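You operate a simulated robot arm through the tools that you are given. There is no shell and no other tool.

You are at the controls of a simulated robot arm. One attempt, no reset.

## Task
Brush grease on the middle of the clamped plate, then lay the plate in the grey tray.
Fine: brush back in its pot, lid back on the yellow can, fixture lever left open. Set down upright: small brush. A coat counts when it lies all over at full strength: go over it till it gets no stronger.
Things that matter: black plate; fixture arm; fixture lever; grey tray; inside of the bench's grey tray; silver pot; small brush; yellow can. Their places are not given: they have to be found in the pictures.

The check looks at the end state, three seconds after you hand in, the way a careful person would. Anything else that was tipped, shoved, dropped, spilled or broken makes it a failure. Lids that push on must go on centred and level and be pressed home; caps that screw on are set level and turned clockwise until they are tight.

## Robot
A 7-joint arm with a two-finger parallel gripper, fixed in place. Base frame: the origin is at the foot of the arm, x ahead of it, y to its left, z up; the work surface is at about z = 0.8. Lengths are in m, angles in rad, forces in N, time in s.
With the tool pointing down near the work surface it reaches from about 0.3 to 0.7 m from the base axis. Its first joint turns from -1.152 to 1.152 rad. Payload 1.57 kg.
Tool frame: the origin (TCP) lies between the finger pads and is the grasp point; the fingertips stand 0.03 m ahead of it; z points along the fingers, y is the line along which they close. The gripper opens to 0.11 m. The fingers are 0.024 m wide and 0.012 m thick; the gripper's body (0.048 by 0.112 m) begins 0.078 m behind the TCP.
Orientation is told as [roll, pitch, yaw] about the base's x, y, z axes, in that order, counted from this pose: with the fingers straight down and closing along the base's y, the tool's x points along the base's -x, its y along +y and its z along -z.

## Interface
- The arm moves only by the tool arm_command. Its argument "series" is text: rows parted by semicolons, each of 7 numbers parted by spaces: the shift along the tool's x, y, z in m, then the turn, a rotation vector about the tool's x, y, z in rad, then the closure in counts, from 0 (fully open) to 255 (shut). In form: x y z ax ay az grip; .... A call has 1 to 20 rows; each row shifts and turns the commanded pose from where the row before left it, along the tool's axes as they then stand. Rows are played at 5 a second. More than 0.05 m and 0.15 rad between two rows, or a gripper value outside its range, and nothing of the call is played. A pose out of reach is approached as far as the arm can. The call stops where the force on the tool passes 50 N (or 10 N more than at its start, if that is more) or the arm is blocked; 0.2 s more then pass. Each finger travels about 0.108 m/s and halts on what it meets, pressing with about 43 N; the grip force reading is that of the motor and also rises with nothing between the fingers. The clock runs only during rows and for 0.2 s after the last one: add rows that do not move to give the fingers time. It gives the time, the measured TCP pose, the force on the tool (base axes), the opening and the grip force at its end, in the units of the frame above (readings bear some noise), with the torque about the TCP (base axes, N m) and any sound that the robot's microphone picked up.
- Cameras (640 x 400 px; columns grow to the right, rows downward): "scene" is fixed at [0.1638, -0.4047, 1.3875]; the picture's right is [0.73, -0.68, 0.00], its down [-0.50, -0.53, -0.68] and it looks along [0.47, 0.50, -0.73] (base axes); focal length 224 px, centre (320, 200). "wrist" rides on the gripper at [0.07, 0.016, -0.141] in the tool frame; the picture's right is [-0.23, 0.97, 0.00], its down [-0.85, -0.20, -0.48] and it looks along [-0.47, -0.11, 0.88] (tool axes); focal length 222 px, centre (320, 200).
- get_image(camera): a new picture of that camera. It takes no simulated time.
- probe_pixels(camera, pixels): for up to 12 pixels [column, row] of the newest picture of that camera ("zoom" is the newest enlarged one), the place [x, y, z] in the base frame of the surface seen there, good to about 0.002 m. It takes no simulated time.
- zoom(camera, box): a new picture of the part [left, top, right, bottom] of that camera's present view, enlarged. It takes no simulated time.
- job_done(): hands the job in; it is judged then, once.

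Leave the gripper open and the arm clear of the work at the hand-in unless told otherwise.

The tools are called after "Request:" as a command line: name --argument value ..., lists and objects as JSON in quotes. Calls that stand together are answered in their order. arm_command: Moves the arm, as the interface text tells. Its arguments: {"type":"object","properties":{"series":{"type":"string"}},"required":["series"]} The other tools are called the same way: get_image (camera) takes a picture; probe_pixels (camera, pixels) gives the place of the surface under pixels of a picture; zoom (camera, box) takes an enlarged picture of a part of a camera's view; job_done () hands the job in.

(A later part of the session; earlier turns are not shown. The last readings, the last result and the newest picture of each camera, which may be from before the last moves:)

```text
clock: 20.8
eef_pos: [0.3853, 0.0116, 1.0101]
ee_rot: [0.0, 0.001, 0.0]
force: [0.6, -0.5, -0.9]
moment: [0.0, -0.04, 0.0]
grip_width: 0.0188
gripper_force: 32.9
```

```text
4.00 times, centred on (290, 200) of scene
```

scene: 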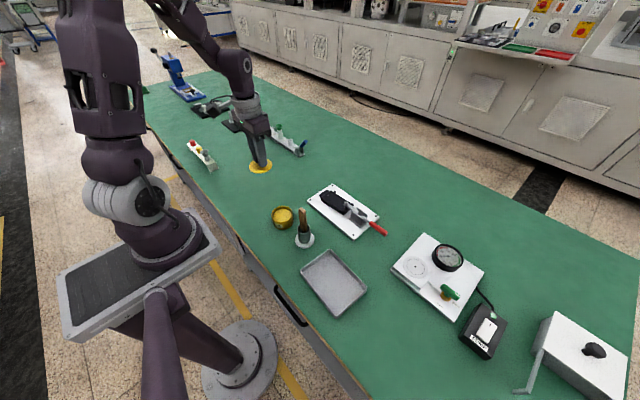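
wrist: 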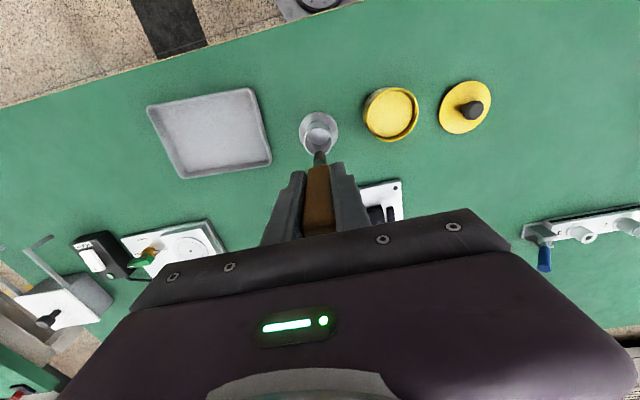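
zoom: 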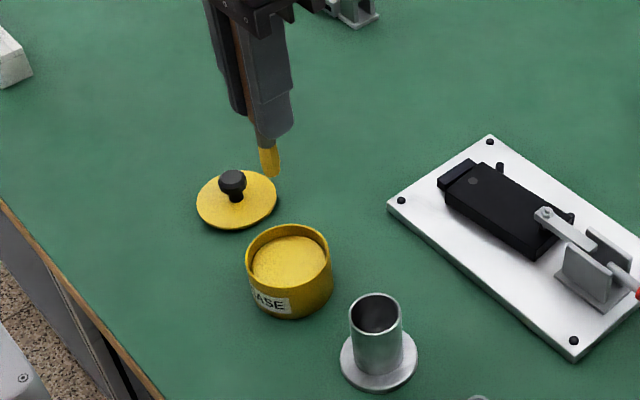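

The bristles are fully yellow. I'll probe the tip to see whether the brush slipped or tilted in the grip.

Request:
zoom --camera "scene" --box '[270, 170, 318, 206]'

Request:
probe_pixels --camera "zoom" --pixels '[[148, 266], [145, 255], [140, 230], [135, 200], [125, 170], [118, 150], [115, 225], [158, 225]]'

Request:
get_image --camera "wrist"

Request:
zoom --camera "wrist" --box '[260, 110, 380, 240]'

```text
11.11 times, centred on (294, 188) of scene
```

zoom: 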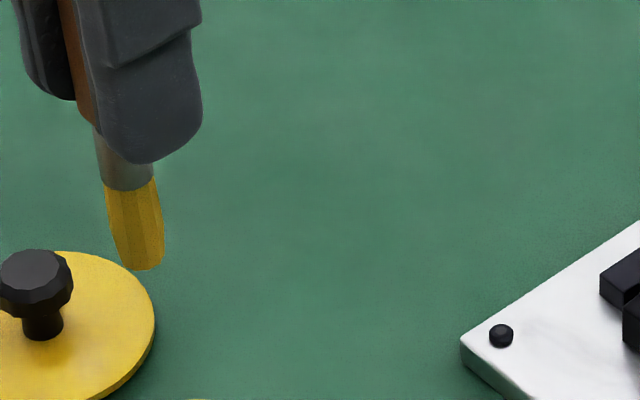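

```text
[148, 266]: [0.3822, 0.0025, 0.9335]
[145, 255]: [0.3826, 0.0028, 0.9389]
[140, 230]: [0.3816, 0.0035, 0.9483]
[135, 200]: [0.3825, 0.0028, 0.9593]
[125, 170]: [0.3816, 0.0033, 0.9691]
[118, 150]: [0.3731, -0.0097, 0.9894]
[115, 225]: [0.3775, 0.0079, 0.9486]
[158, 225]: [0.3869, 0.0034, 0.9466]
```

```text
taken
```

wrist: 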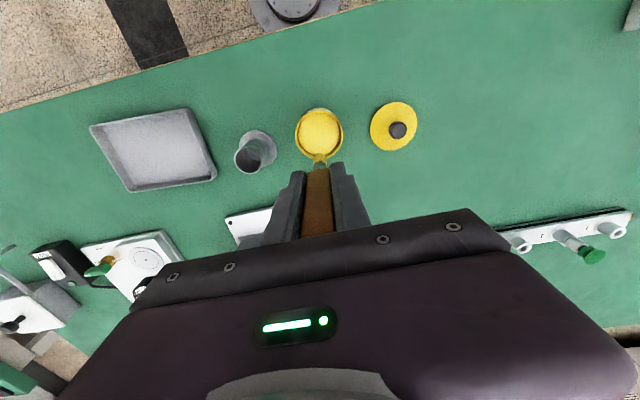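

```text
3.08 times, centred on (320, 175) of wrist
```

zoom: 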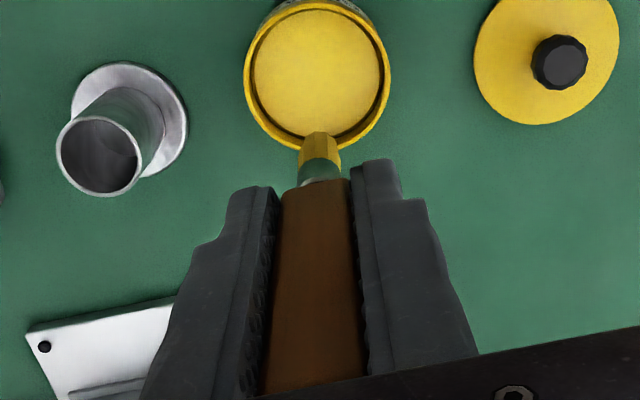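

The brush slid up about 8 mm in the grip, so the tip is now about 0.078 m below the TCP and still vertical. Next I'll carry it above the middle of the plate, about (0.559, -0.059), and stop just short of contact.

Request:
arm_command --series "-0.0348 -0.0136 0 0 0 0 255;-0.0348 -0.0136 0 0 0 0 255;-0.0348 -0.0136 0 0 0 0 255;-0.0348 -0.0136 0 0 0 0 255;-0.0348 -0.0132 0 0 0 0 255;0 0 0.045 0 0 0 255;0 0 0.04 0 0 0 255;0 0 0.011 0 0 0 255;0 0 0 0 0 0 255"

Request:
zoom --camera "scene" --box '[300, 178, 380, 228]'

Request:
get_image --camera "wrist"

```text
clock: 22.8
eef_pos: [0.5593, -0.0545, 0.9124]
ee_rot: [0.001, 0.002, -0.001]
force: [0.3, 0.9, 0.2]
moment: [0.0, -0.02, 0.0]
grip_width: 0.0192
gripper_force: 33.3
```

```text
8.00 times, centred on (340, 203) of scene
```

zoom: 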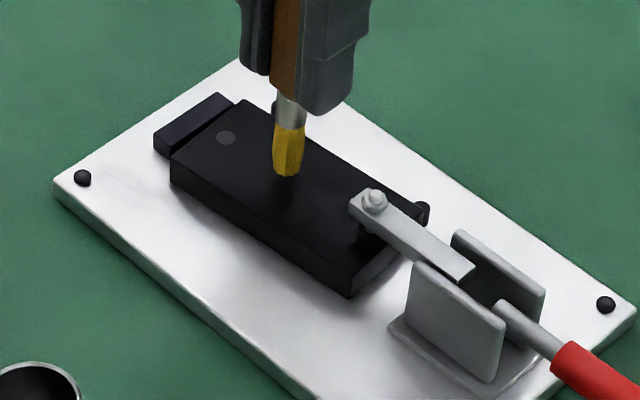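

```text
taken
```

wrist: 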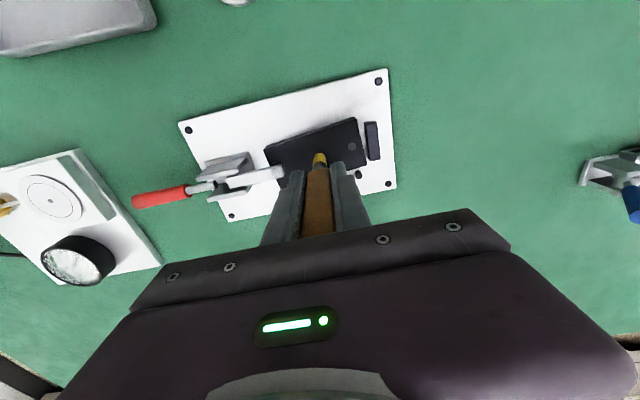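

The tip hovers a few millimetres above the plate middle. I'll lower in small steps to touch.

Request:
arm_command --series "0 0 0.002 0 0 0 255;0 0 0.002 0 0 0 255;0 0 0.001 0 0 0 255;0 0 0 0 0 0 255"

Request:
zoom --camera "scene" --box '[310, 185, 358, 215]'

```text
clock: 23.8
eef_pos: [0.5593, -0.0554, 0.9077]
ee_rot: [0.0, 0.001, -0.001]
force: [-0.5, 0.2, 0.7]
moment: [0.0, 0.0, 0.02]
grip_width: 0.019
gripper_force: 33.2
```

```text
13.33 times, centred on (334, 200) of scene
```

zoom: 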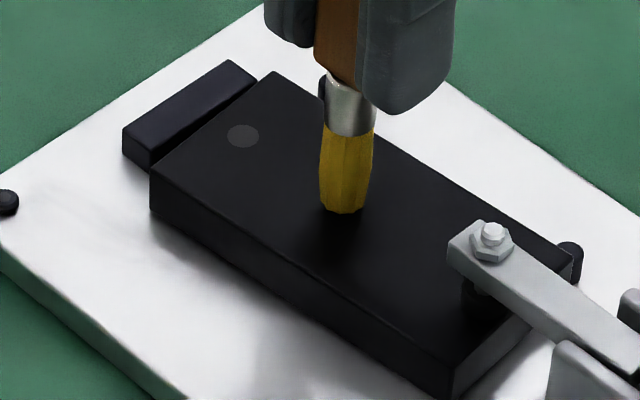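

Request:
arm_command --series "0 0 0.001 0 0 0 255;0 0 0.001 0 0 0 255;0 0 0 0 0 0 255"

Request:
zoom --camera "scene" --box '[310, 185, 358, 215]'

```text
clock: 24.6
eef_pos: [0.5599, -0.0558, 0.9059]
ee_rot: [0.001, -0.002, 0.002]
force: [-0.2, -0.4, 5.2]
moment: [0.06, -0.01, 0.04]
grip_width: 0.019
gripper_force: 33.4
```

```text
13.33 times, centred on (334, 200) of scene
```

zoom: 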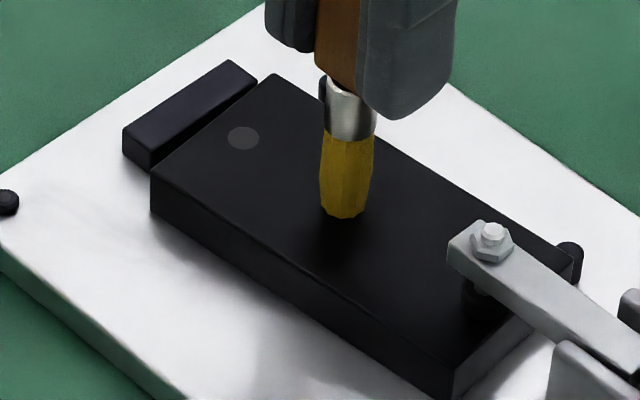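

I have contact at about 5 N. I'll make a first stroke along y, about ±12 mm, and look at the mark.

Request:
arm_command --series "0 0.006 0 0 0 0 255;0 0.006 0 0 0 0 255;0 -0.006 0 0 0 0 255;0 -0.006 0 0 0 0 255;0 -0.006 0 0 0 0 255;0 -0.006 0 0 0 0 255;0 0 0 0 0 0 255"

Request:
zoom --camera "scene" --box '[310, 185, 358, 215]'

```text
clock: 26.2
eef_pos: [0.5594, -0.0675, 0.907]
ee_rot: [0.001, 0.001, 0.0]
force: [-0.3, 0.2, -0.8]
moment: [-0.01, -0.02, 0.03]
grip_width: 0.019
gripper_force: 33.2
```

```text
13.33 times, centred on (334, 200) of scene
```

zoom: 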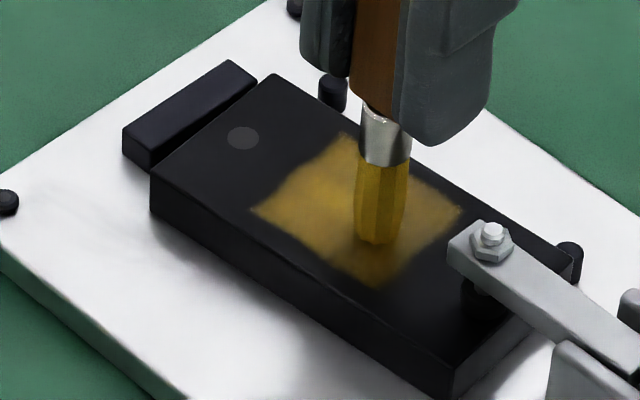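

A yellow film has appeared over a square patch in the middle, still thin in places. I'll probe the patch corners.

Request:
probe_pixels --camera "zoom" --pixels '[[252, 210], [345, 137], [460, 212], [378, 285], [160, 175], [275, 78], [570, 255], [450, 360], [300, 180], [430, 250]]'

```text
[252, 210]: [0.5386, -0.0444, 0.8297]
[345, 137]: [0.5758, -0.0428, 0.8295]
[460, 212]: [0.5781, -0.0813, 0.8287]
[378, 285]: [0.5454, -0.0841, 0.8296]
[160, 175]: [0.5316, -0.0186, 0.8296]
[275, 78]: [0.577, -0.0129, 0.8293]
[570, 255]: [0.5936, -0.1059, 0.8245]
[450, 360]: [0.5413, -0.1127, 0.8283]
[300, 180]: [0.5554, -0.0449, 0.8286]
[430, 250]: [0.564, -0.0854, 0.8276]
```

The patch spans about x 0.539–0.579, y -0.085 to -0.041. I'll press 1 mm further and go over all of it in a raster.

Request:
arm_command --series "0 0 0.001 0 0 0 255;0 0.012 0 0 0 0 255;0 0.012 0 0 0 0 255;-0.008 0 0 0 0 0 255;0 -0.012 0 0 0 0 255;0 -0.012 0 0 0 0 255;0 -0.012 0 0 0 0 255;-0.007 0 0 0 0 0 255;0 0.012 0 0 0 0 255;0 0.012 0 0 0 0 255;0 0.012 0 0 0 0 255;0.011 0 0 0 0 0 255;0.011 0 0 0 0 0 255;0 -0.012 0 0 0 0 255;0 -0.012 0 0 0 0 255;0 -0.012 0 0 0 0 255;0.008 0 0 0 0 0 255;0 0.012 0 0 0 0 255;0 0.012 0 0 0 0 255;0 0.012 0 0 0 0 255"

Request:
zoom --camera "scene" --box '[310, 185, 358, 215]'

```text
clock: 30.4
eef_pos: [0.546, -0.043, 0.9056]
ee_rot: [0.0, -0.002, 0.0]
force: [0.1, -6.6, 21.0]
moment: [-0.56, -0.01, 0.01]
grip_width: 0.0192
gripper_force: 33.0
```

```text
13.33 times, centred on (334, 200) of scene
```

zoom: 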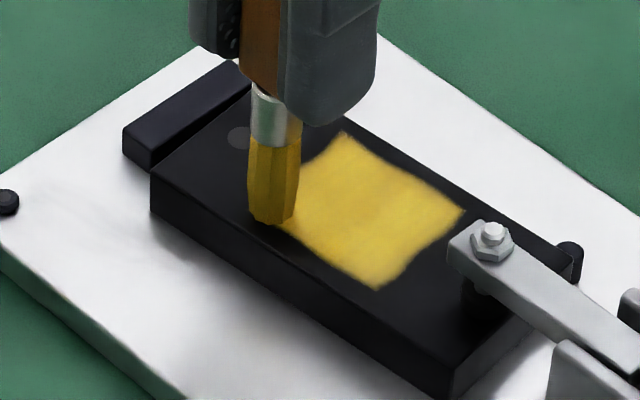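

The patch is now bright yellow. I'll make a second full pass in reverse and see whether it gets any stronger.

Request:
arm_command --series "0 0 -0.0005 0 0 0 255;0 -0.012 0 0 0 0 255;0 -0.012 0 0 0 0 255;0 -0.012 0 0 0 0 255;-0.008 0 0 0 0 0 255;0 0.012 0 0 0 0 255;0 0.012 0 0 0 0 255;0 0.012 0 0 0 0 255;-0.008 0 0 0 0 0 255;0 -0.012 0 0 0 0 255;0 -0.012 0 0 0 0 255;0 -0.012 0 0 0 0 255;-0.008 0 0 0 0 0 255;0 0.012 0 0 0 0 255;0 0.012 0 0 0 0 255;0 0.012 0 0 0 0 255;-0.006 0 0 0 0 0 255;0 -0.012 0 0 0 0 255;0 -0.012 0 0 0 0 255;0 -0.012 0 0 0 0 255"

Request:
zoom --camera "scene" --box '[310, 185, 358, 215]'

```text
clock: 34.6
eef_pos: [0.5744, -0.08, 0.9064]
ee_rot: [-0.001, -0.002, 0.002]
force: [1.0, 1.3, 3.8]
moment: [0.13, -0.03, 0.0]
grip_width: 0.019
gripper_force: 33.6
```

```text
13.33 times, centred on (334, 200) of scene
```

zoom: 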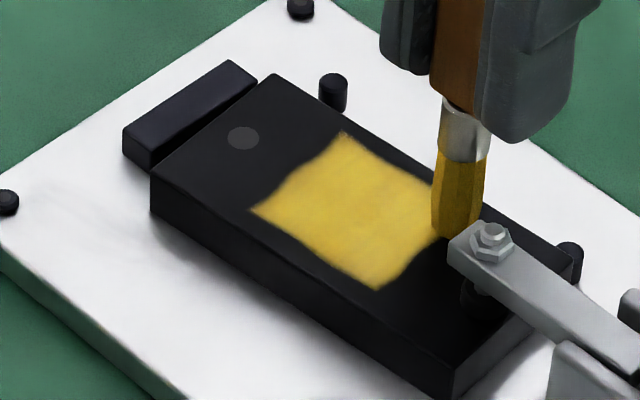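

I'll lift off and inspect the coat closely.

Request:
arm_command --series "0 0.01 -0.02 0 0 0 255;0.01 0.03 -0.03 0 0 0 255;0.03 0.03 -0.02 0 0 0 255;0.04 0 -0.01 0 0 0 255;0 0 0 0 0 0 255"

Request:
zoom --camera "scene" --box '[314, 186, 354, 211]'

Request:
get_image --camera "wrist"

```text
clock: 35.8
eef_pos: [0.4956, -0.0092, 0.9862]
ee_rot: [0.0, -0.001, -0.001]
force: [-0.3, 0.2, -0.7]
moment: [0.0, 0.03, 0.04]
grip_width: 0.019
gripper_force: 33.9
```

```text
16.00 times, centred on (334, 198) of scene
```

zoom: 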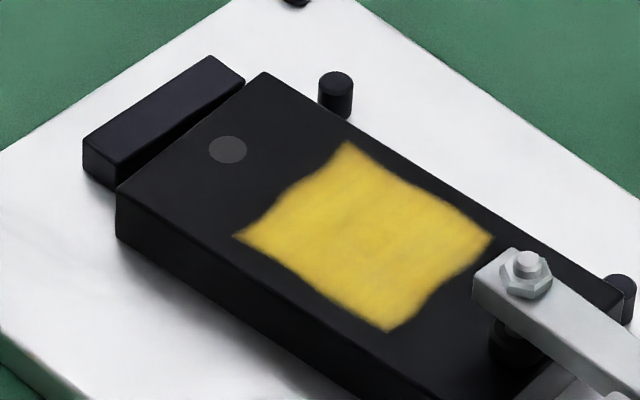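

```text
taken
```

wrist: 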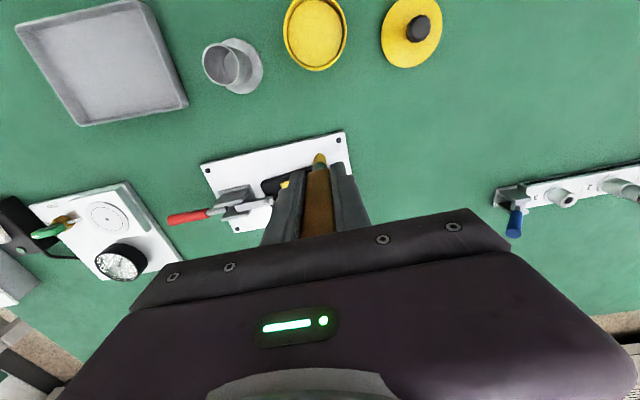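

The coat looks even, with faint mottling. To be sure it is at full strength I'll re-dip lightly and go over it again. First I'll check the brush tip.

Request:
get_image --camera "scene"

Request:
zoom --camera "scene" --box '[290, 150, 350, 200]'

```text
taken
```

scene: 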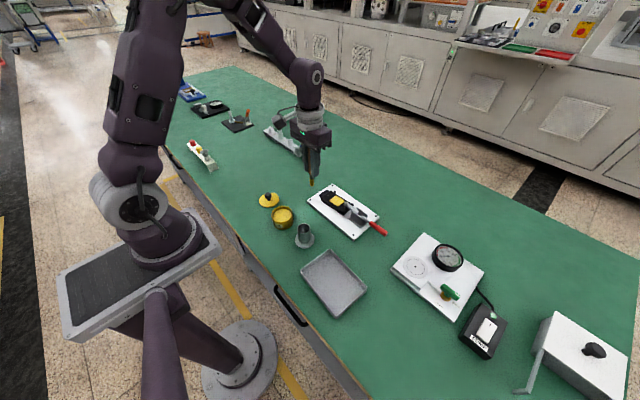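

```text
8.00 times, centred on (320, 175) of scene
```

zoom: 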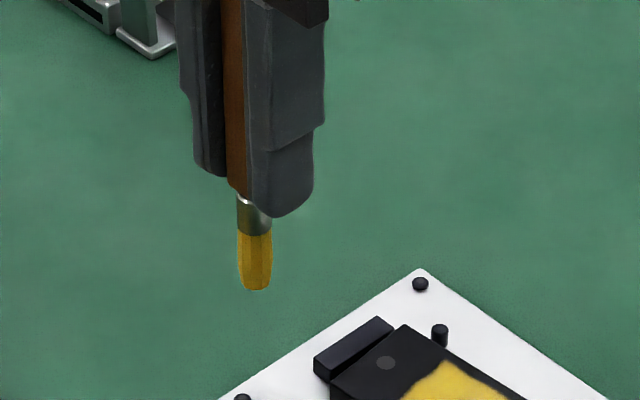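

The bristles are getting browner, so the load is dwindling. I'll probe the tip and then dip again.

Request:
probe_pixels --camera "zoom" --pixels '[[256, 287], [256, 280], [255, 260], [252, 245], [250, 215]]'

```text
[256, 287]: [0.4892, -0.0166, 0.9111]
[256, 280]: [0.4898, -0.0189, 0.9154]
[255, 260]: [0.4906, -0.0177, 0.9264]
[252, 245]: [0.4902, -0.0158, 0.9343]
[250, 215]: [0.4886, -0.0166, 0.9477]
```

The tip is now about 0.076 m below the TCP, so it should touch the grease at TCP z≈0.909. I'll go back over the can and dip gently.

Request:
arm_command --series "0.037 0.007 0 0 0 0 255;0.037 0.007 0 0 0 0 255;0.0366 0.0077 0 0 0 0 255;0 0 0.04 0 0 0 255;0 0 0.03 0 0 0 255;0 0 0.005 0 0 0 255;0 0 0.001 0 0 0 255;0 0 0.001 0 0 0 255;0 0 0 0 0 0 255"

Request:
zoom --camera "scene" --box '[250, 180, 330, 240]'

```text
clock: 37.8
eef_pos: [0.3846, 0.0122, 0.9093]
ee_rot: [-0.001, 0.0, 0.0]
force: [-1.3, 2.0, 27.6]
moment: [0.14, 0.09, -0.01]
grip_width: 0.0189
gripper_force: 33.0
```

```text
6.67 times, centred on (290, 210) of scene
```

zoom: 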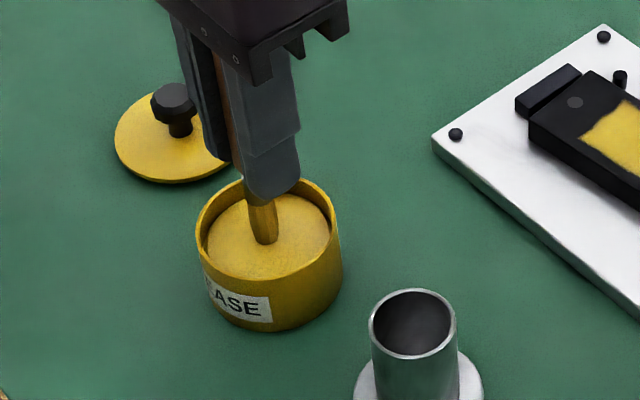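

I have contact again at 27 N and the brush is loaded. I'll lift out and return above the patch's corner at (0.545, -0.043).

Request:
arm_command --series "0 0 -0.02 0 0 0 255;0 0 -0.035 0 0 0 255;-0.04 -0.0138 0 0 0 0 255;-0.04 -0.0138 0 0 0 0 255;-0.04 -0.0138 0 0 0 0 255;-0.04 -0.0138 0 0 0 0 255;0 0 0.035 0 0 0 255;0 0 0.019 0 0 0 255;0 0 0.003 0 0 0 255;0 0 0.001 0 0 0 255;0 0 0 0 0 0 255"

Request:
zoom --camera "scene" --box '[310, 185, 358, 215]'

```text
clock: 40.2
eef_pos: [0.5446, -0.0437, 0.9059]
ee_rot: [-0.001, -0.001, 0.002]
force: [-0.6, 0.4, -0.9]
moment: [0.02, 0.0, 0.02]
grip_width: 0.0192
gripper_force: 33.0
```

```text
13.33 times, centred on (334, 200) of scene
```

zoom: 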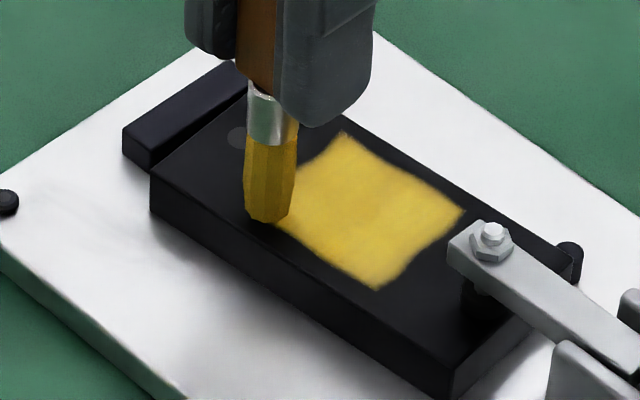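

The tip is almost touching. I'll press about 1.5 mm further and make a full raster again.

Request:
arm_command --series "0 0 0.0015 0 0 0 255;0 -0.012 0 0 0 0 255;0 -0.012 0 0 0 0 255;0 -0.012 0 0 0 0 255;-0.008 0 0 0 0 0 255;0 0.012 0 0 0 0 255;0 0.012 0 0 0 0 255;0 0.012 0 0 0 0 255;-0.008 0 0 0 0 0 255;0 -0.012 0 0 0 0 255;0 -0.012 0 0 0 0 255;0 -0.012 0 0 0 0 255;-0.008 0 0 0 0 0 255;0 0.012 0 0 0 0 255;0 0.012 0 0 0 0 255;0 0.012 0 0 0 0 255;-0.007 0 0 0 0 0 255;0 -0.012 0 0 0 0 255;0 -0.012 0 0 0 0 255;0 -0.011 0 0 0 0 255"

Request:
zoom --camera "scene" --box '[310, 185, 358, 215]'

```text
clock: 44.4
eef_pos: [0.5748, -0.0774, 0.9041]
ee_rot: [0.0, 0.001, 0.002]
force: [-0.9, -0.4, 0.0]
moment: [0.02, 0.0, 0.01]
grip_width: 0.0191
gripper_force: 33.3
```

```text
13.33 times, centred on (334, 200) of scene
```

zoom: 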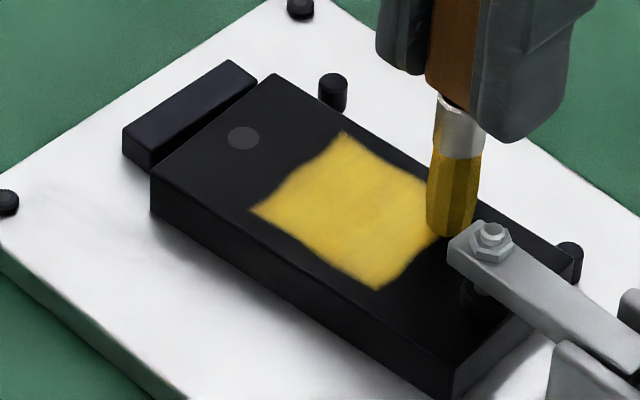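

The force reads about zero here, so contact may be light. I'll press 1.5 mm more and go back over the whole patch.

Request:
arm_command --series "0 0.001 0.0015 0 0 0 255;0 0.011 0 0 0 0 255;0 0.012 0 0 0 0 255;0 0.012 0 0 0 0 255;0.008 0 0 0 0 0 255;0 -0.012 0 0 0 0 255;0 -0.012 0 0 0 0 255;0 -0.012 0 0 0 0 255;0.008 0 0 0 0 0 255;0 0.012 0 0 0 0 255;0 0.012 0 0 0 0 255;0 0.012 0 0 0 0 255;0.008 0 0 0 0 0 255;0 -0.012 0 0 0 0 255;0 -0.012 0 0 0 0 255;0 -0.012 0 0 0 0 255;0.007 0 0 0 0 0 255;0 0.012 0 0 0 0 255;0 0.012 0 0 0 0 255;0 0.011 0 0 0 0 255"

Request:
zoom --camera "scene" --box '[310, 185, 358, 215]'

```text
clock: 48.6
eef_pos: [0.5443, -0.0437, 0.9031]
ee_rot: [0.001, 0.001, 0.0]
force: [0.9, -5.2, 12.1]
moment: [-0.33, -0.03, -0.01]
grip_width: 0.019
gripper_force: 33.2
```

```text
13.33 times, centred on (334, 200) of scene
```

zoom: 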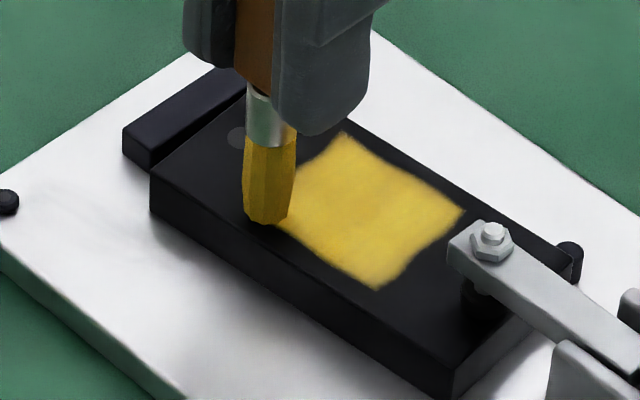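

The coat looks unchanged and the brush has barely lost colour. I'll lift and compare it in the same close-up.

Request:
arm_command --series "0 0 -0.02 0 0 0 255;0.02 0.03 -0.03 0 0 0 255;0.03 0.01 -0.035 0 0 0 255;0.03 0 -0.02 0 0 0 255;0 0 0 0 0 0 255"

Request:
zoom --camera "scene" --box '[314, 186, 354, 211]'

Request:
zoom --camera "scene" --box '[270, 130, 350, 190]'

```text
clock: 49.8
eef_pos: [0.4628, -0.0026, 1.0082]
ee_rot: [0.0, -0.001, 0.0]
force: [-0.1, -0.1, 0.1]
moment: [0.03, 0.03, 0.02]
grip_width: 0.0188
gripper_force: 32.8
```

```text
16.00 times, centred on (334, 198) of scene
```

zoom: 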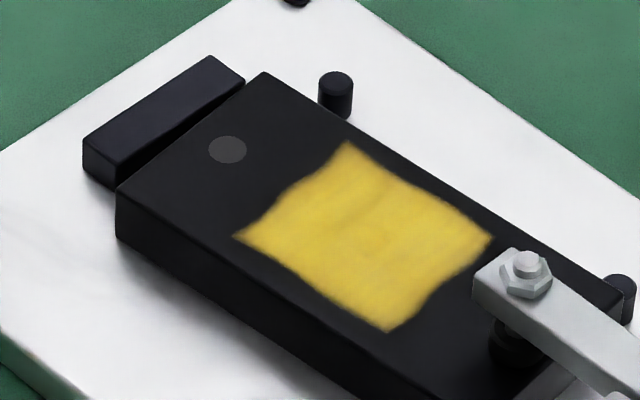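

```text
6.67 times, centred on (310, 160) of scene
```

zoom: 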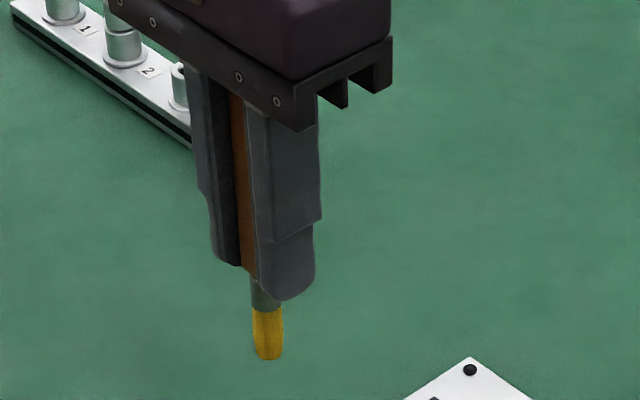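

The outline and colour match the last look, so the coat is saturated. I'll zoom in as far as I can on the edges for a final check.

Request:
zoom --camera "scene" --box '[326, 193, 346, 208]'

```text
16.00 times, centred on (336, 200) of scene
```

zoom: 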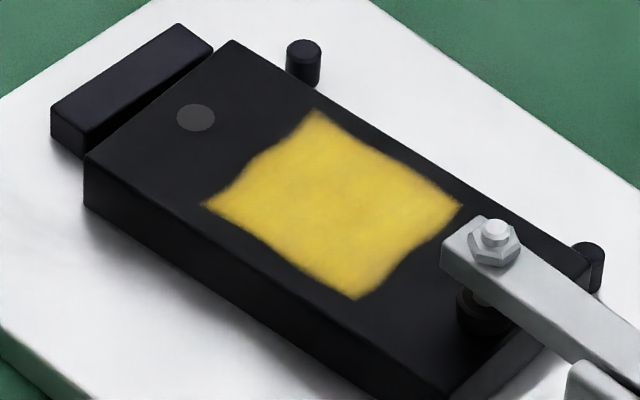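

I want a higher-resolution look, so I'll move the wrist so that its camera sits right above the plate.

Request:
arm_command --series "-0.04 -0.008 0 0 0 0 255;-0.04 -0.008 0 0 0 0 255;-0.04 -0.008 0 0 0 0 255;-0.04 -0.008 0.02 0 0 0 255;-0.007 0 0.028 0 0 0 255;0 0 0 0 0 0 255"

Request:
get_image --camera "wrist"

Request:
zoom --camera "wrist" --box '[240, 40, 360, 150]'

```text
clock: 51.2
eef_pos: [0.63, -0.0348, 0.9593]
ee_rot: [0.001, 0.0, 0.0]
force: [-0.4, 0.4, -1.7]
moment: [-0.03, -0.03, 0.03]
grip_width: 0.019
gripper_force: 33.2
```

```text
taken
```

wrist: 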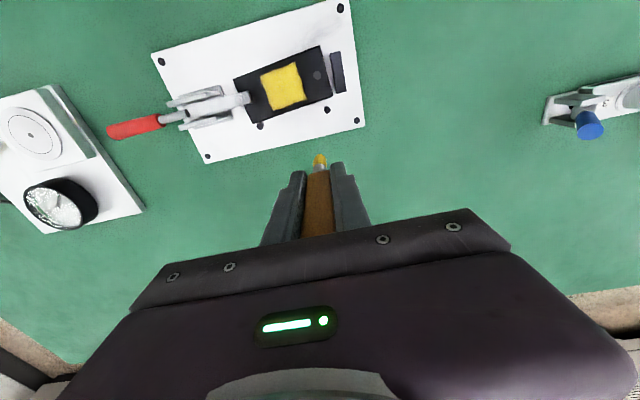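

```text
3.64 times, centred on (300, 95) of wrist
```

zoom: 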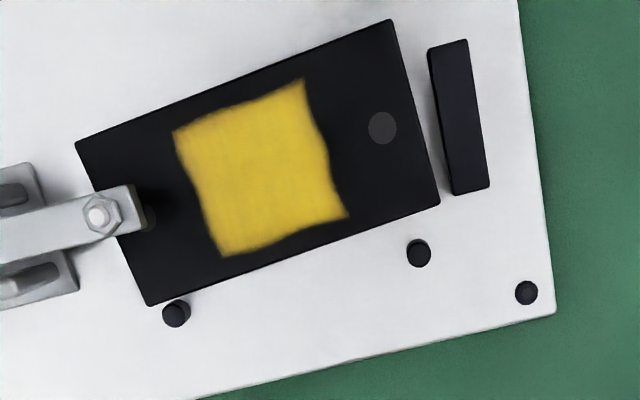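

The coat is uniform. Now the brush goes back to the pot. I'll carry it over (0.390, -0.0878) and check the alignment before lowering.

Request:
arm_command --series "0.04 -0.0088 -0.02 0 0 0 255;0.04 -0.0088 -0.01 0 0 0 255;0.04 -0.0088 0 0 0 0 255;0.04 -0.0088 0 0 0 0 255;0.04 -0.0088 0 0 0 0 255;0.04 -0.009 0 0 0 0 255;0 0 0 0 0 0 255"

Request:
zoom --camera "scene" --box '[270, 180, 350, 250]'

Request:
get_image --camera "wrist"

Request:
zoom --camera "wrist" --box '[270, 90, 370, 190]'

```text
clock: 52.8
eef_pos: [0.3899, -0.0865, 0.9912]
ee_rot: [-0.001, -0.002, 0.0]
force: [-0.5, -0.2, 0.0]
moment: [-0.02, -0.02, -0.01]
grip_width: 0.019
gripper_force: 32.8
```

```text
5.71 times, centred on (310, 215) of scene
```

zoom: 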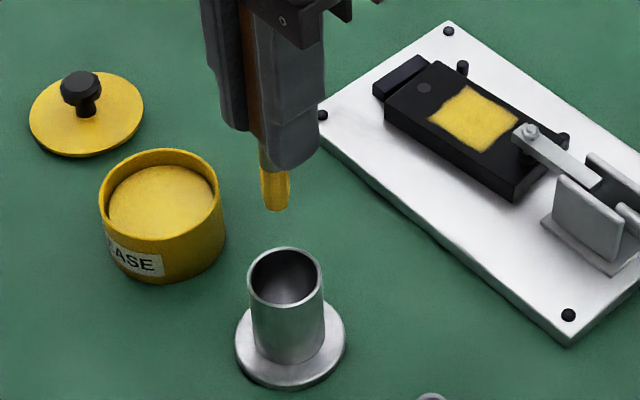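

```text
taken
```

wrist: 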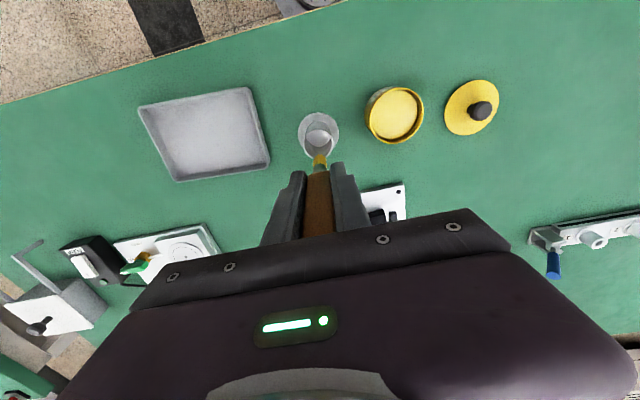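

```text
4.00 times, centred on (320, 140) of wrist
```

zoom: 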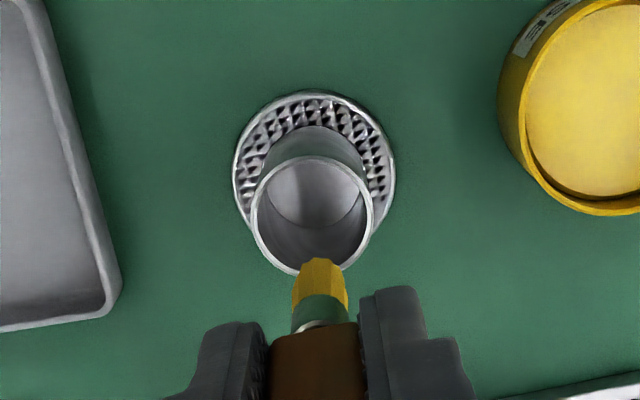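

Next I'll probe the pot rim in this zoom and the brush tip in a fresh scene zoom.

Request:
probe_pixels --camera "zoom" --pixels '[[254, 210], [371, 210], [310, 160], [285, 266], [345, 264], [310, 200], [320, 270], [320, 290], [236, 170], [392, 170], [315, 94]]'

Request:
zoom --camera "scene" --box '[295, 200, 335, 250]'

Request:
probe_pixels --camera "zoom" --pixels '[[210, 128], [210, 120], [210, 100], [205, 70], [185, 100], [232, 100], [180, 190], [275, 200], [225, 190], [225, 262]]'

```text
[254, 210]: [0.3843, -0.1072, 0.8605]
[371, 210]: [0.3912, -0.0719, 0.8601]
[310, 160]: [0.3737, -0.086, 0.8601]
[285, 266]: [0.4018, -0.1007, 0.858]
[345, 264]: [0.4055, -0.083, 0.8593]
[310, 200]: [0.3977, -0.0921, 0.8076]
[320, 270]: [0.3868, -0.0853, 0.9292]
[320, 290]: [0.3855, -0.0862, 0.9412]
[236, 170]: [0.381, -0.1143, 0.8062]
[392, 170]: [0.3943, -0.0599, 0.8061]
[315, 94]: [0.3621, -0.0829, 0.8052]
```

```text
8.00 times, centred on (315, 225) of scene
```

zoom: 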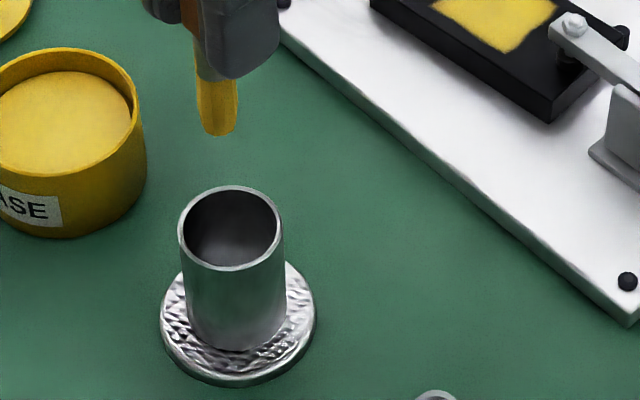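

```text
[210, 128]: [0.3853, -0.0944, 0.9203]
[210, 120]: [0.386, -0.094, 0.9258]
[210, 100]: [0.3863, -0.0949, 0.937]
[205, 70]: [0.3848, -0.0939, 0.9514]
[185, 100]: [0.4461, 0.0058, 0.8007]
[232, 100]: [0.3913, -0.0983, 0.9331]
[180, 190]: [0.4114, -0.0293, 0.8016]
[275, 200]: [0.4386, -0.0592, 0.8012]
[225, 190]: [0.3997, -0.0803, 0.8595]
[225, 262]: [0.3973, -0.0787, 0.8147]
```

The pot rim is at z 0.860, centred near (0.389, -0.0895), and the brush is aligned with it. The brush has slid up in the grip, so I can only lower until the fingertips are just above the rim, at TCP z≈0.894. From there I'll ease the grip a little so the brush slides down between the pads.

Request:
arm_command --series "0 -0.001 0.03 0 0 0 255;0 0 0.03 0 0 0 255;0 0 0.02 0 0 0 255;0 0 0.012 0 0 0 255;0 0 0 0 0 0 255;0 0 0 0 0 0 255"

Request:
zoom --camera "scene" --box '[280, 195, 340, 255]'

Request:
zoom --camera "wrist" --box '[260, 120, 380, 240]'

```text
clock: 54.2
eef_pos: [0.3905, -0.0892, 0.899]
ee_rot: [0.0, 0.0, 0.0]
force: [0.5, -0.6, -0.4]
moment: [0.04, 0.02, -0.01]
grip_width: 0.0188
gripper_force: 33.5
```

```text
6.67 times, centred on (310, 225) of scene
```

zoom: 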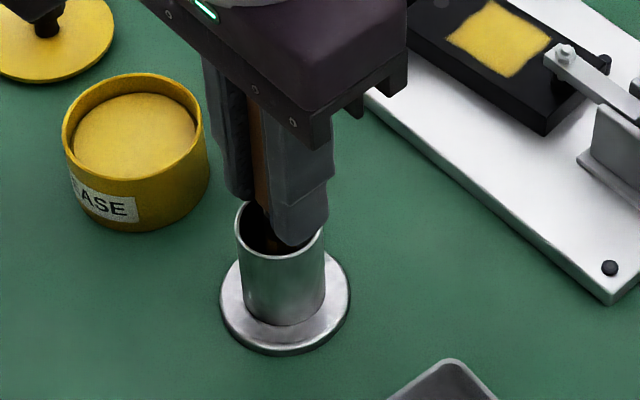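

```text
3.33 times, centred on (320, 180) of wrist
```

zoom: 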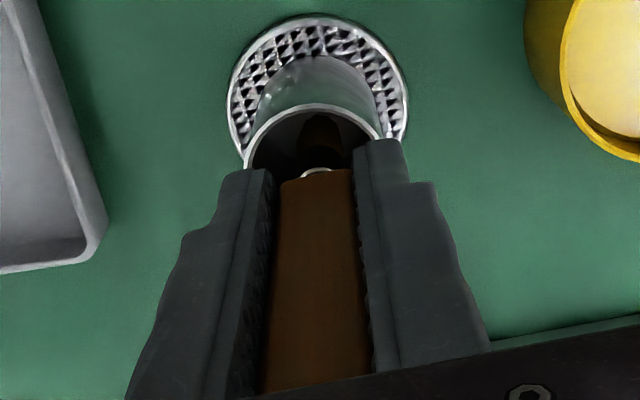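

The tips clear the rim by about 9 mm. I'll go 5 mm lower, then ease the grip open by about a millimetre.

Request:
arm_command --series "0 0 0.003 0 0 0 255;0 0 0.002 0 0 0 255;0 0 0 0 0 0 212;0 0 0 0 0 0 209;0 0 0 0 0 0 207;0 0 0 0 0 0 205;0 0 0 0 0 0 205;0 0 0 0 0 0 205"

Request:
zoom --camera "wrist" --box '[260, 120, 380, 240]'

Request:
zoom --camera "scene" --box '[280, 195, 340, 255]'

```text
clock: 56.0
eef_pos: [0.3916, -0.0893, 0.8927]
ee_rot: [0.0, 0.0, 0.0]
force: [-0.6, 0.1, 0.5]
moment: [-0.02, 0.01, -0.02]
grip_width: 0.0213
gripper_force: 0.0
```

```text
3.33 times, centred on (320, 180) of wrist
```

zoom: 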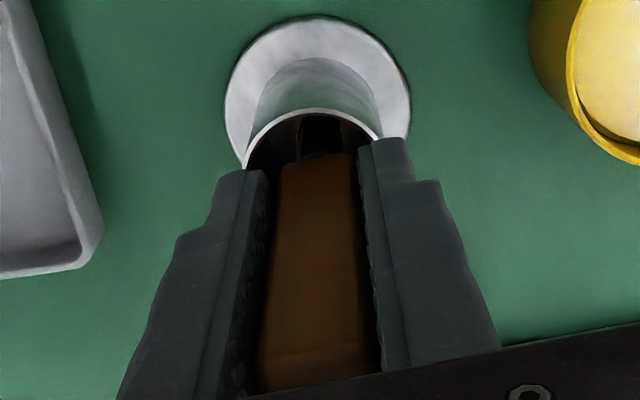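

```text
6.67 times, centred on (310, 225) of scene
```

zoom: 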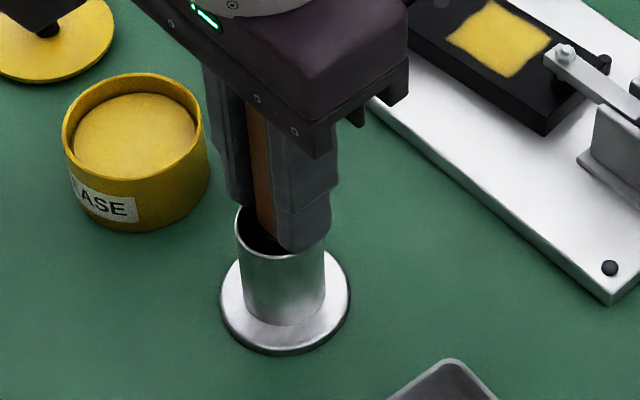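

The brush has slid down into the pot. I'll open further and rise straight up.

Request:
arm_command --series "0 0 0 0 0 0 195;0 0 0 0 0 0 160;0 0 0 0 0 0 116;0 0 0 0 0 0 116;0 0 -0.02 0 0 0 116;0 0 -0.04 0 0 0 116;0 0 -0.045 0 0 0 116;0 0 -0.045 0 0 0 116;0 0 0 0 0 0 116"

Request:
get_image --camera "wrist"

Request:
zoom --camera "wrist" --box '[270, 80, 370, 180]'

Request:
zoom --camera "scene" --box '[280, 195, 340, 255]'

Request:
probe_pixels --camera "zoom" --pixels '[[250, 100], [275, 105], [255, 140], [255, 200], [278, 140], [280, 200]]'

```text
clock: 58.0
eef_pos: [0.392, -0.0901, 1.0436]
ee_rot: [0.0, -0.001, -0.001]
force: [-0.3, -0.2, 0.0]
moment: [-0.02, -0.01, 0.02]
grip_width: 0.0602
gripper_force: 0.1
```

```text
taken
```

wrist: 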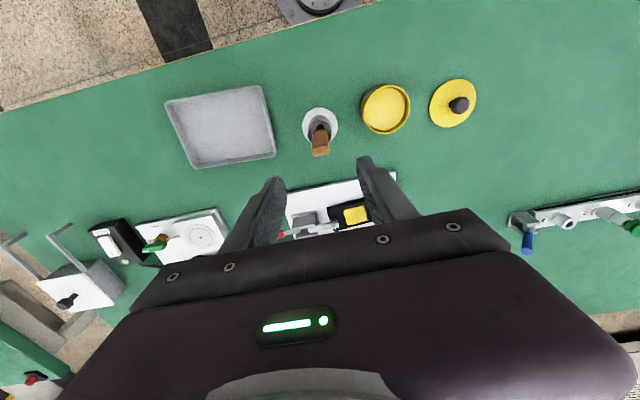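

```text
4.00 times, centred on (320, 130) of wrist
```

zoom: 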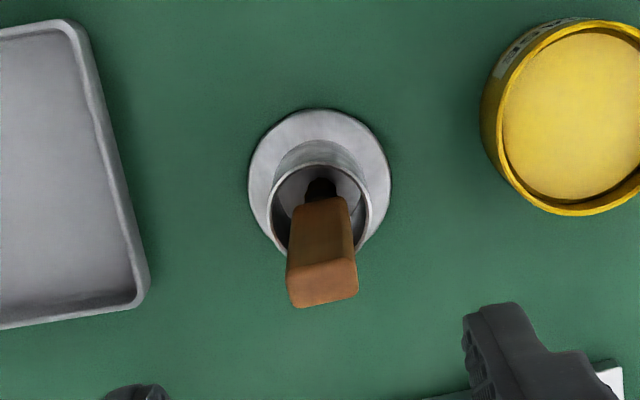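

```text
6.67 times, centred on (310, 225) of scene
```

zoom: 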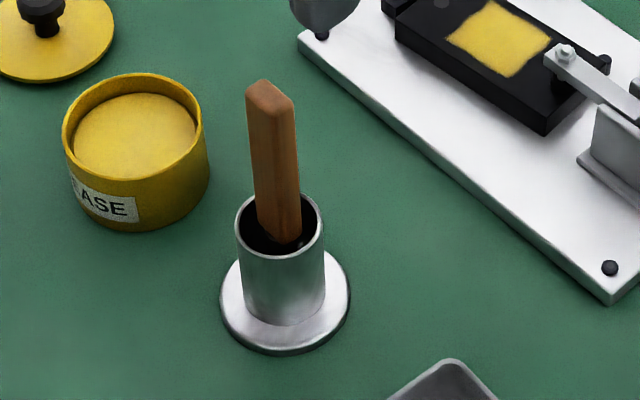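

```text
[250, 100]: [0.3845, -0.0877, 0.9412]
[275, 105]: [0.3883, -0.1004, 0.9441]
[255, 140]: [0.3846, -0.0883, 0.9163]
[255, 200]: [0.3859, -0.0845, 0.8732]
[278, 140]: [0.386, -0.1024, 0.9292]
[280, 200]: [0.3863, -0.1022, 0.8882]
```

The brush stands upright in the pot. Next is the lid. I'll move over its knob at (0.405, 0.121), look, and descend.

Request:
arm_command --series "-0.0029 0.0421 0 0 0 0 116;-0.0029 0.0421 0 0 0 0 116;-0.0029 0.0421 0 0 0 0 116;-0.0029 0.0421 0 0 0 0 116;-0.0028 0.042 0 0 0 0 116;0 0 0.045 0 0 0 116;0 0 0.045 0 0 0 116;0 0 0.03 0 0 0 116;0 0 0 0 0 0 116"

Request:
get_image --camera "wrist"

Request:
zoom --camera "wrist" --box '[260, 90, 380, 210]'

```text
clock: 60.0
eef_pos: [0.4041, 0.1208, 0.923]
ee_rot: [0.004, 0.002, 0.0]
force: [0.0, -0.2, -0.4]
moment: [-0.02, 0.05, -0.03]
grip_width: 0.06
gripper_force: 0.1
```

```text
taken
```

wrist: 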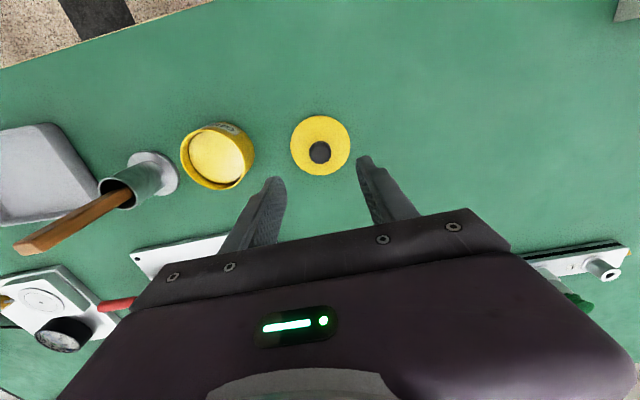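

```text
3.33 times, centred on (320, 150) of wrist
```

zoom: 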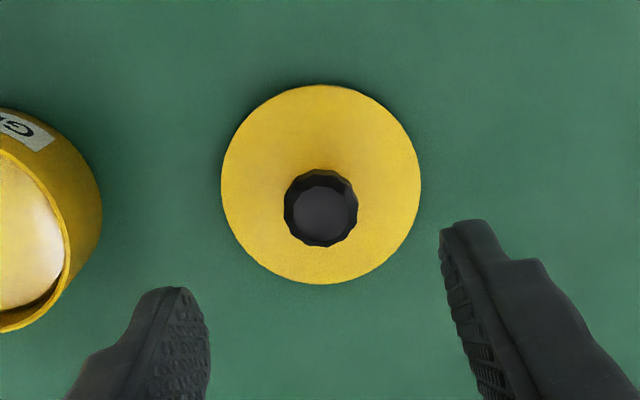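

The knob is centred between the fingers. I'll descend to the height where I released it and close.

Request:
arm_command --series "0 0 0.04 0 0 0 116;0 0 0.03 0 0 0 116;0 0 0.009 0 0 0 116;0 0 0 0 0 0 180;0 0 0 0 0 0 255;0 0 0 0 0 0 255;0 0 0 0 0 0 255"

Request:
zoom --camera "scene" --box '[240, 170, 300, 210]'

```text
clock: 61.6
eef_pos: [0.4065, 0.1204, 0.8443]
ee_rot: [-0.001, 0.0, 0.0]
force: [-0.3, 0.8, 0.0]
moment: [0.01, 0.02, 0.01]
grip_width: 0.0222
gripper_force: 35.3
```

```text
10.00 times, centred on (270, 190) of scene
```

zoom: 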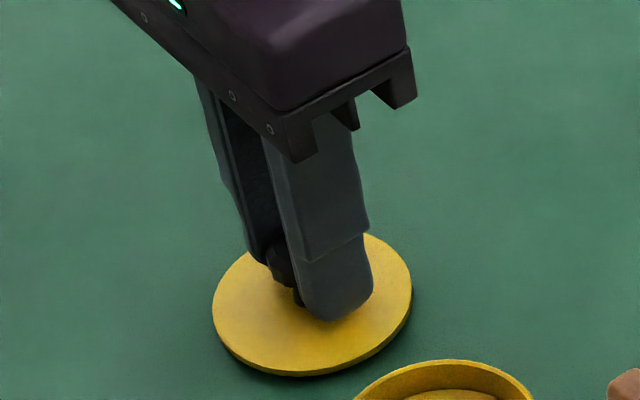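

The lid is gripped. I'll lift it, carry it above the can and check its position.

Request:
arm_command --series "0 0 -0.01 0 0 0 255;0 0 -0.04 0 0 0 255;0 0 -0.04 0 0 0 255;0 0 0 0 0 0 255"

Request:
zoom --camera "scene" --box '[260, 190, 310, 235]'

Request:
probe_pixels --camera "zoom" --pixels '[[150, 190], [280, 170], [285, 195], [225, 130], [240, 125], [230, 320], [160, 240], [300, 240], [200, 200], [250, 200]]'

Request:
get_image --camera "wrist"

```text
clock: 62.6
eef_pos: [0.4051, 0.1199, 0.9352]
ee_rot: [-0.002, 0.001, -0.001]
force: [0.0, 1.1, -0.3]
moment: [0.01, 0.02, 0.0]
grip_width: 0.0223
gripper_force: 35.0
```

```text
8.89 times, centred on (285, 212) of scene
```

zoom: 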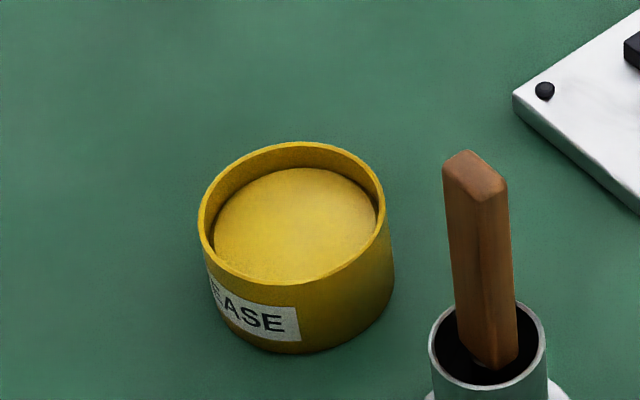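

```text
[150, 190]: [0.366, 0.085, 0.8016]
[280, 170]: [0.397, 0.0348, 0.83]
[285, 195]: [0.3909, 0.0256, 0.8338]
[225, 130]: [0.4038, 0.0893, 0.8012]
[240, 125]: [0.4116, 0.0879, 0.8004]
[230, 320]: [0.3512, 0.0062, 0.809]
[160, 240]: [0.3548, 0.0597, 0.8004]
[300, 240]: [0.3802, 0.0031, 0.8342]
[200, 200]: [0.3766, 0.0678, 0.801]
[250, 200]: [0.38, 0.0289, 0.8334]
```

```text
taken
```

wrist: 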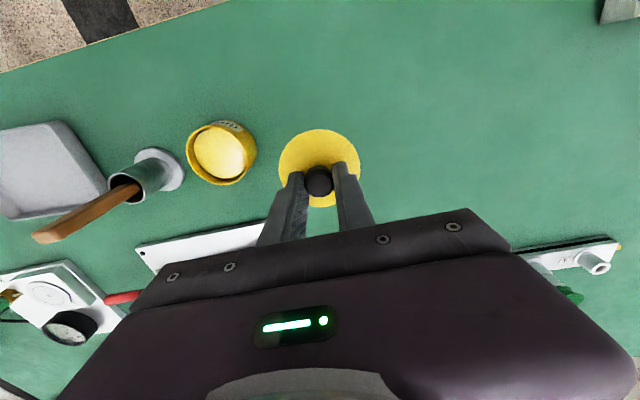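

The can has not moved. I'll shift over it to (0.385, 0.0113) and lower to just above the seat.

Request:
arm_command --series "0.007 -0.037 0 0 0 0 255;0.007 -0.037 0 0 0 0 255;0.006 -0.036 0 0 0 0 255;0 0 0.025 0 0 0 255;0 0 0.012 0 0 0 255;0 0 0 0 0 0 255"

Request:
zoom --camera "scene" --box '[260, 190, 310, 235]'

Request:
zoom --camera "wrist" --box '[260, 110, 380, 230]'

```text
clock: 64.0
eef_pos: [0.3855, 0.0116, 0.898]
ee_rot: [0.001, 0.001, 0.0]
force: [-0.2, -0.4, -0.4]
moment: [-0.02, -0.01, 0.01]
grip_width: 0.0225
gripper_force: 35.2
```

```text
8.89 times, centred on (285, 212) of scene
```

zoom: 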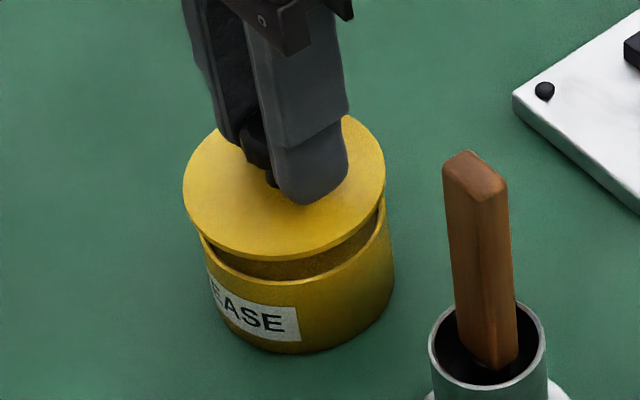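

```text
3.33 times, centred on (320, 170) of wrist
```

zoom: 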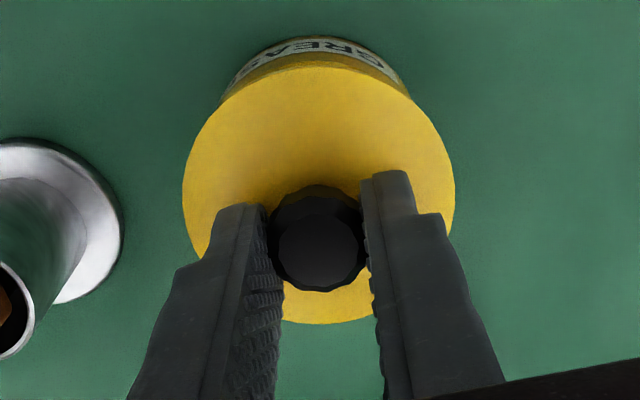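

It looks centred. I'll lower in small steps onto the seat.

Request:
arm_command --series "0 0 0.006 0 0 0 255;0 0 0.003 0 0 0 255;0 0 0.002 0 0 0 255;0 0 0.002 0 0 0 255;0 0 0 0 0 0 255"

Request:
zoom --camera "scene" --box '[260, 190, 310, 235]'

```text
clock: 65.2
eef_pos: [0.3852, 0.0122, 0.8833]
ee_rot: [-0.001, -0.001, 0.0]
force: [0.0, -0.3, -0.2]
moment: [-0.04, 0.0, -0.01]
grip_width: 0.0224
gripper_force: 35.3
```

```text
8.89 times, centred on (285, 212) of scene
```

zoom: 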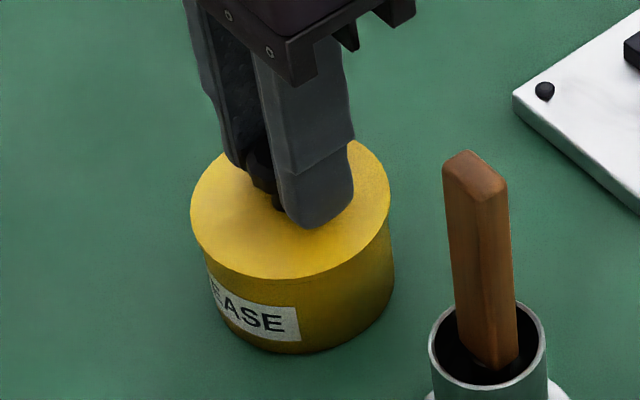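

There are about 2 mm left and no resistance so far. I'll press on in 1 mm steps.

Request:
arm_command --series "0 0 0.001 0 0 0 255;0 0 0.001 0 0 0 255;0 0 0.001 0 0 0 255;0 0 0 0 0 0 255"

```text
clock: 66.2
eef_pos: [0.3851, 0.01, 0.8826]
ee_rot: [0.002, -0.001, -0.003]
force: [-3.0, -7.1, 39.6]
moment: [-0.12, 0.13, 0.09]
grip_width: 0.0226
gripper_force: 34.7
heard: snap
```

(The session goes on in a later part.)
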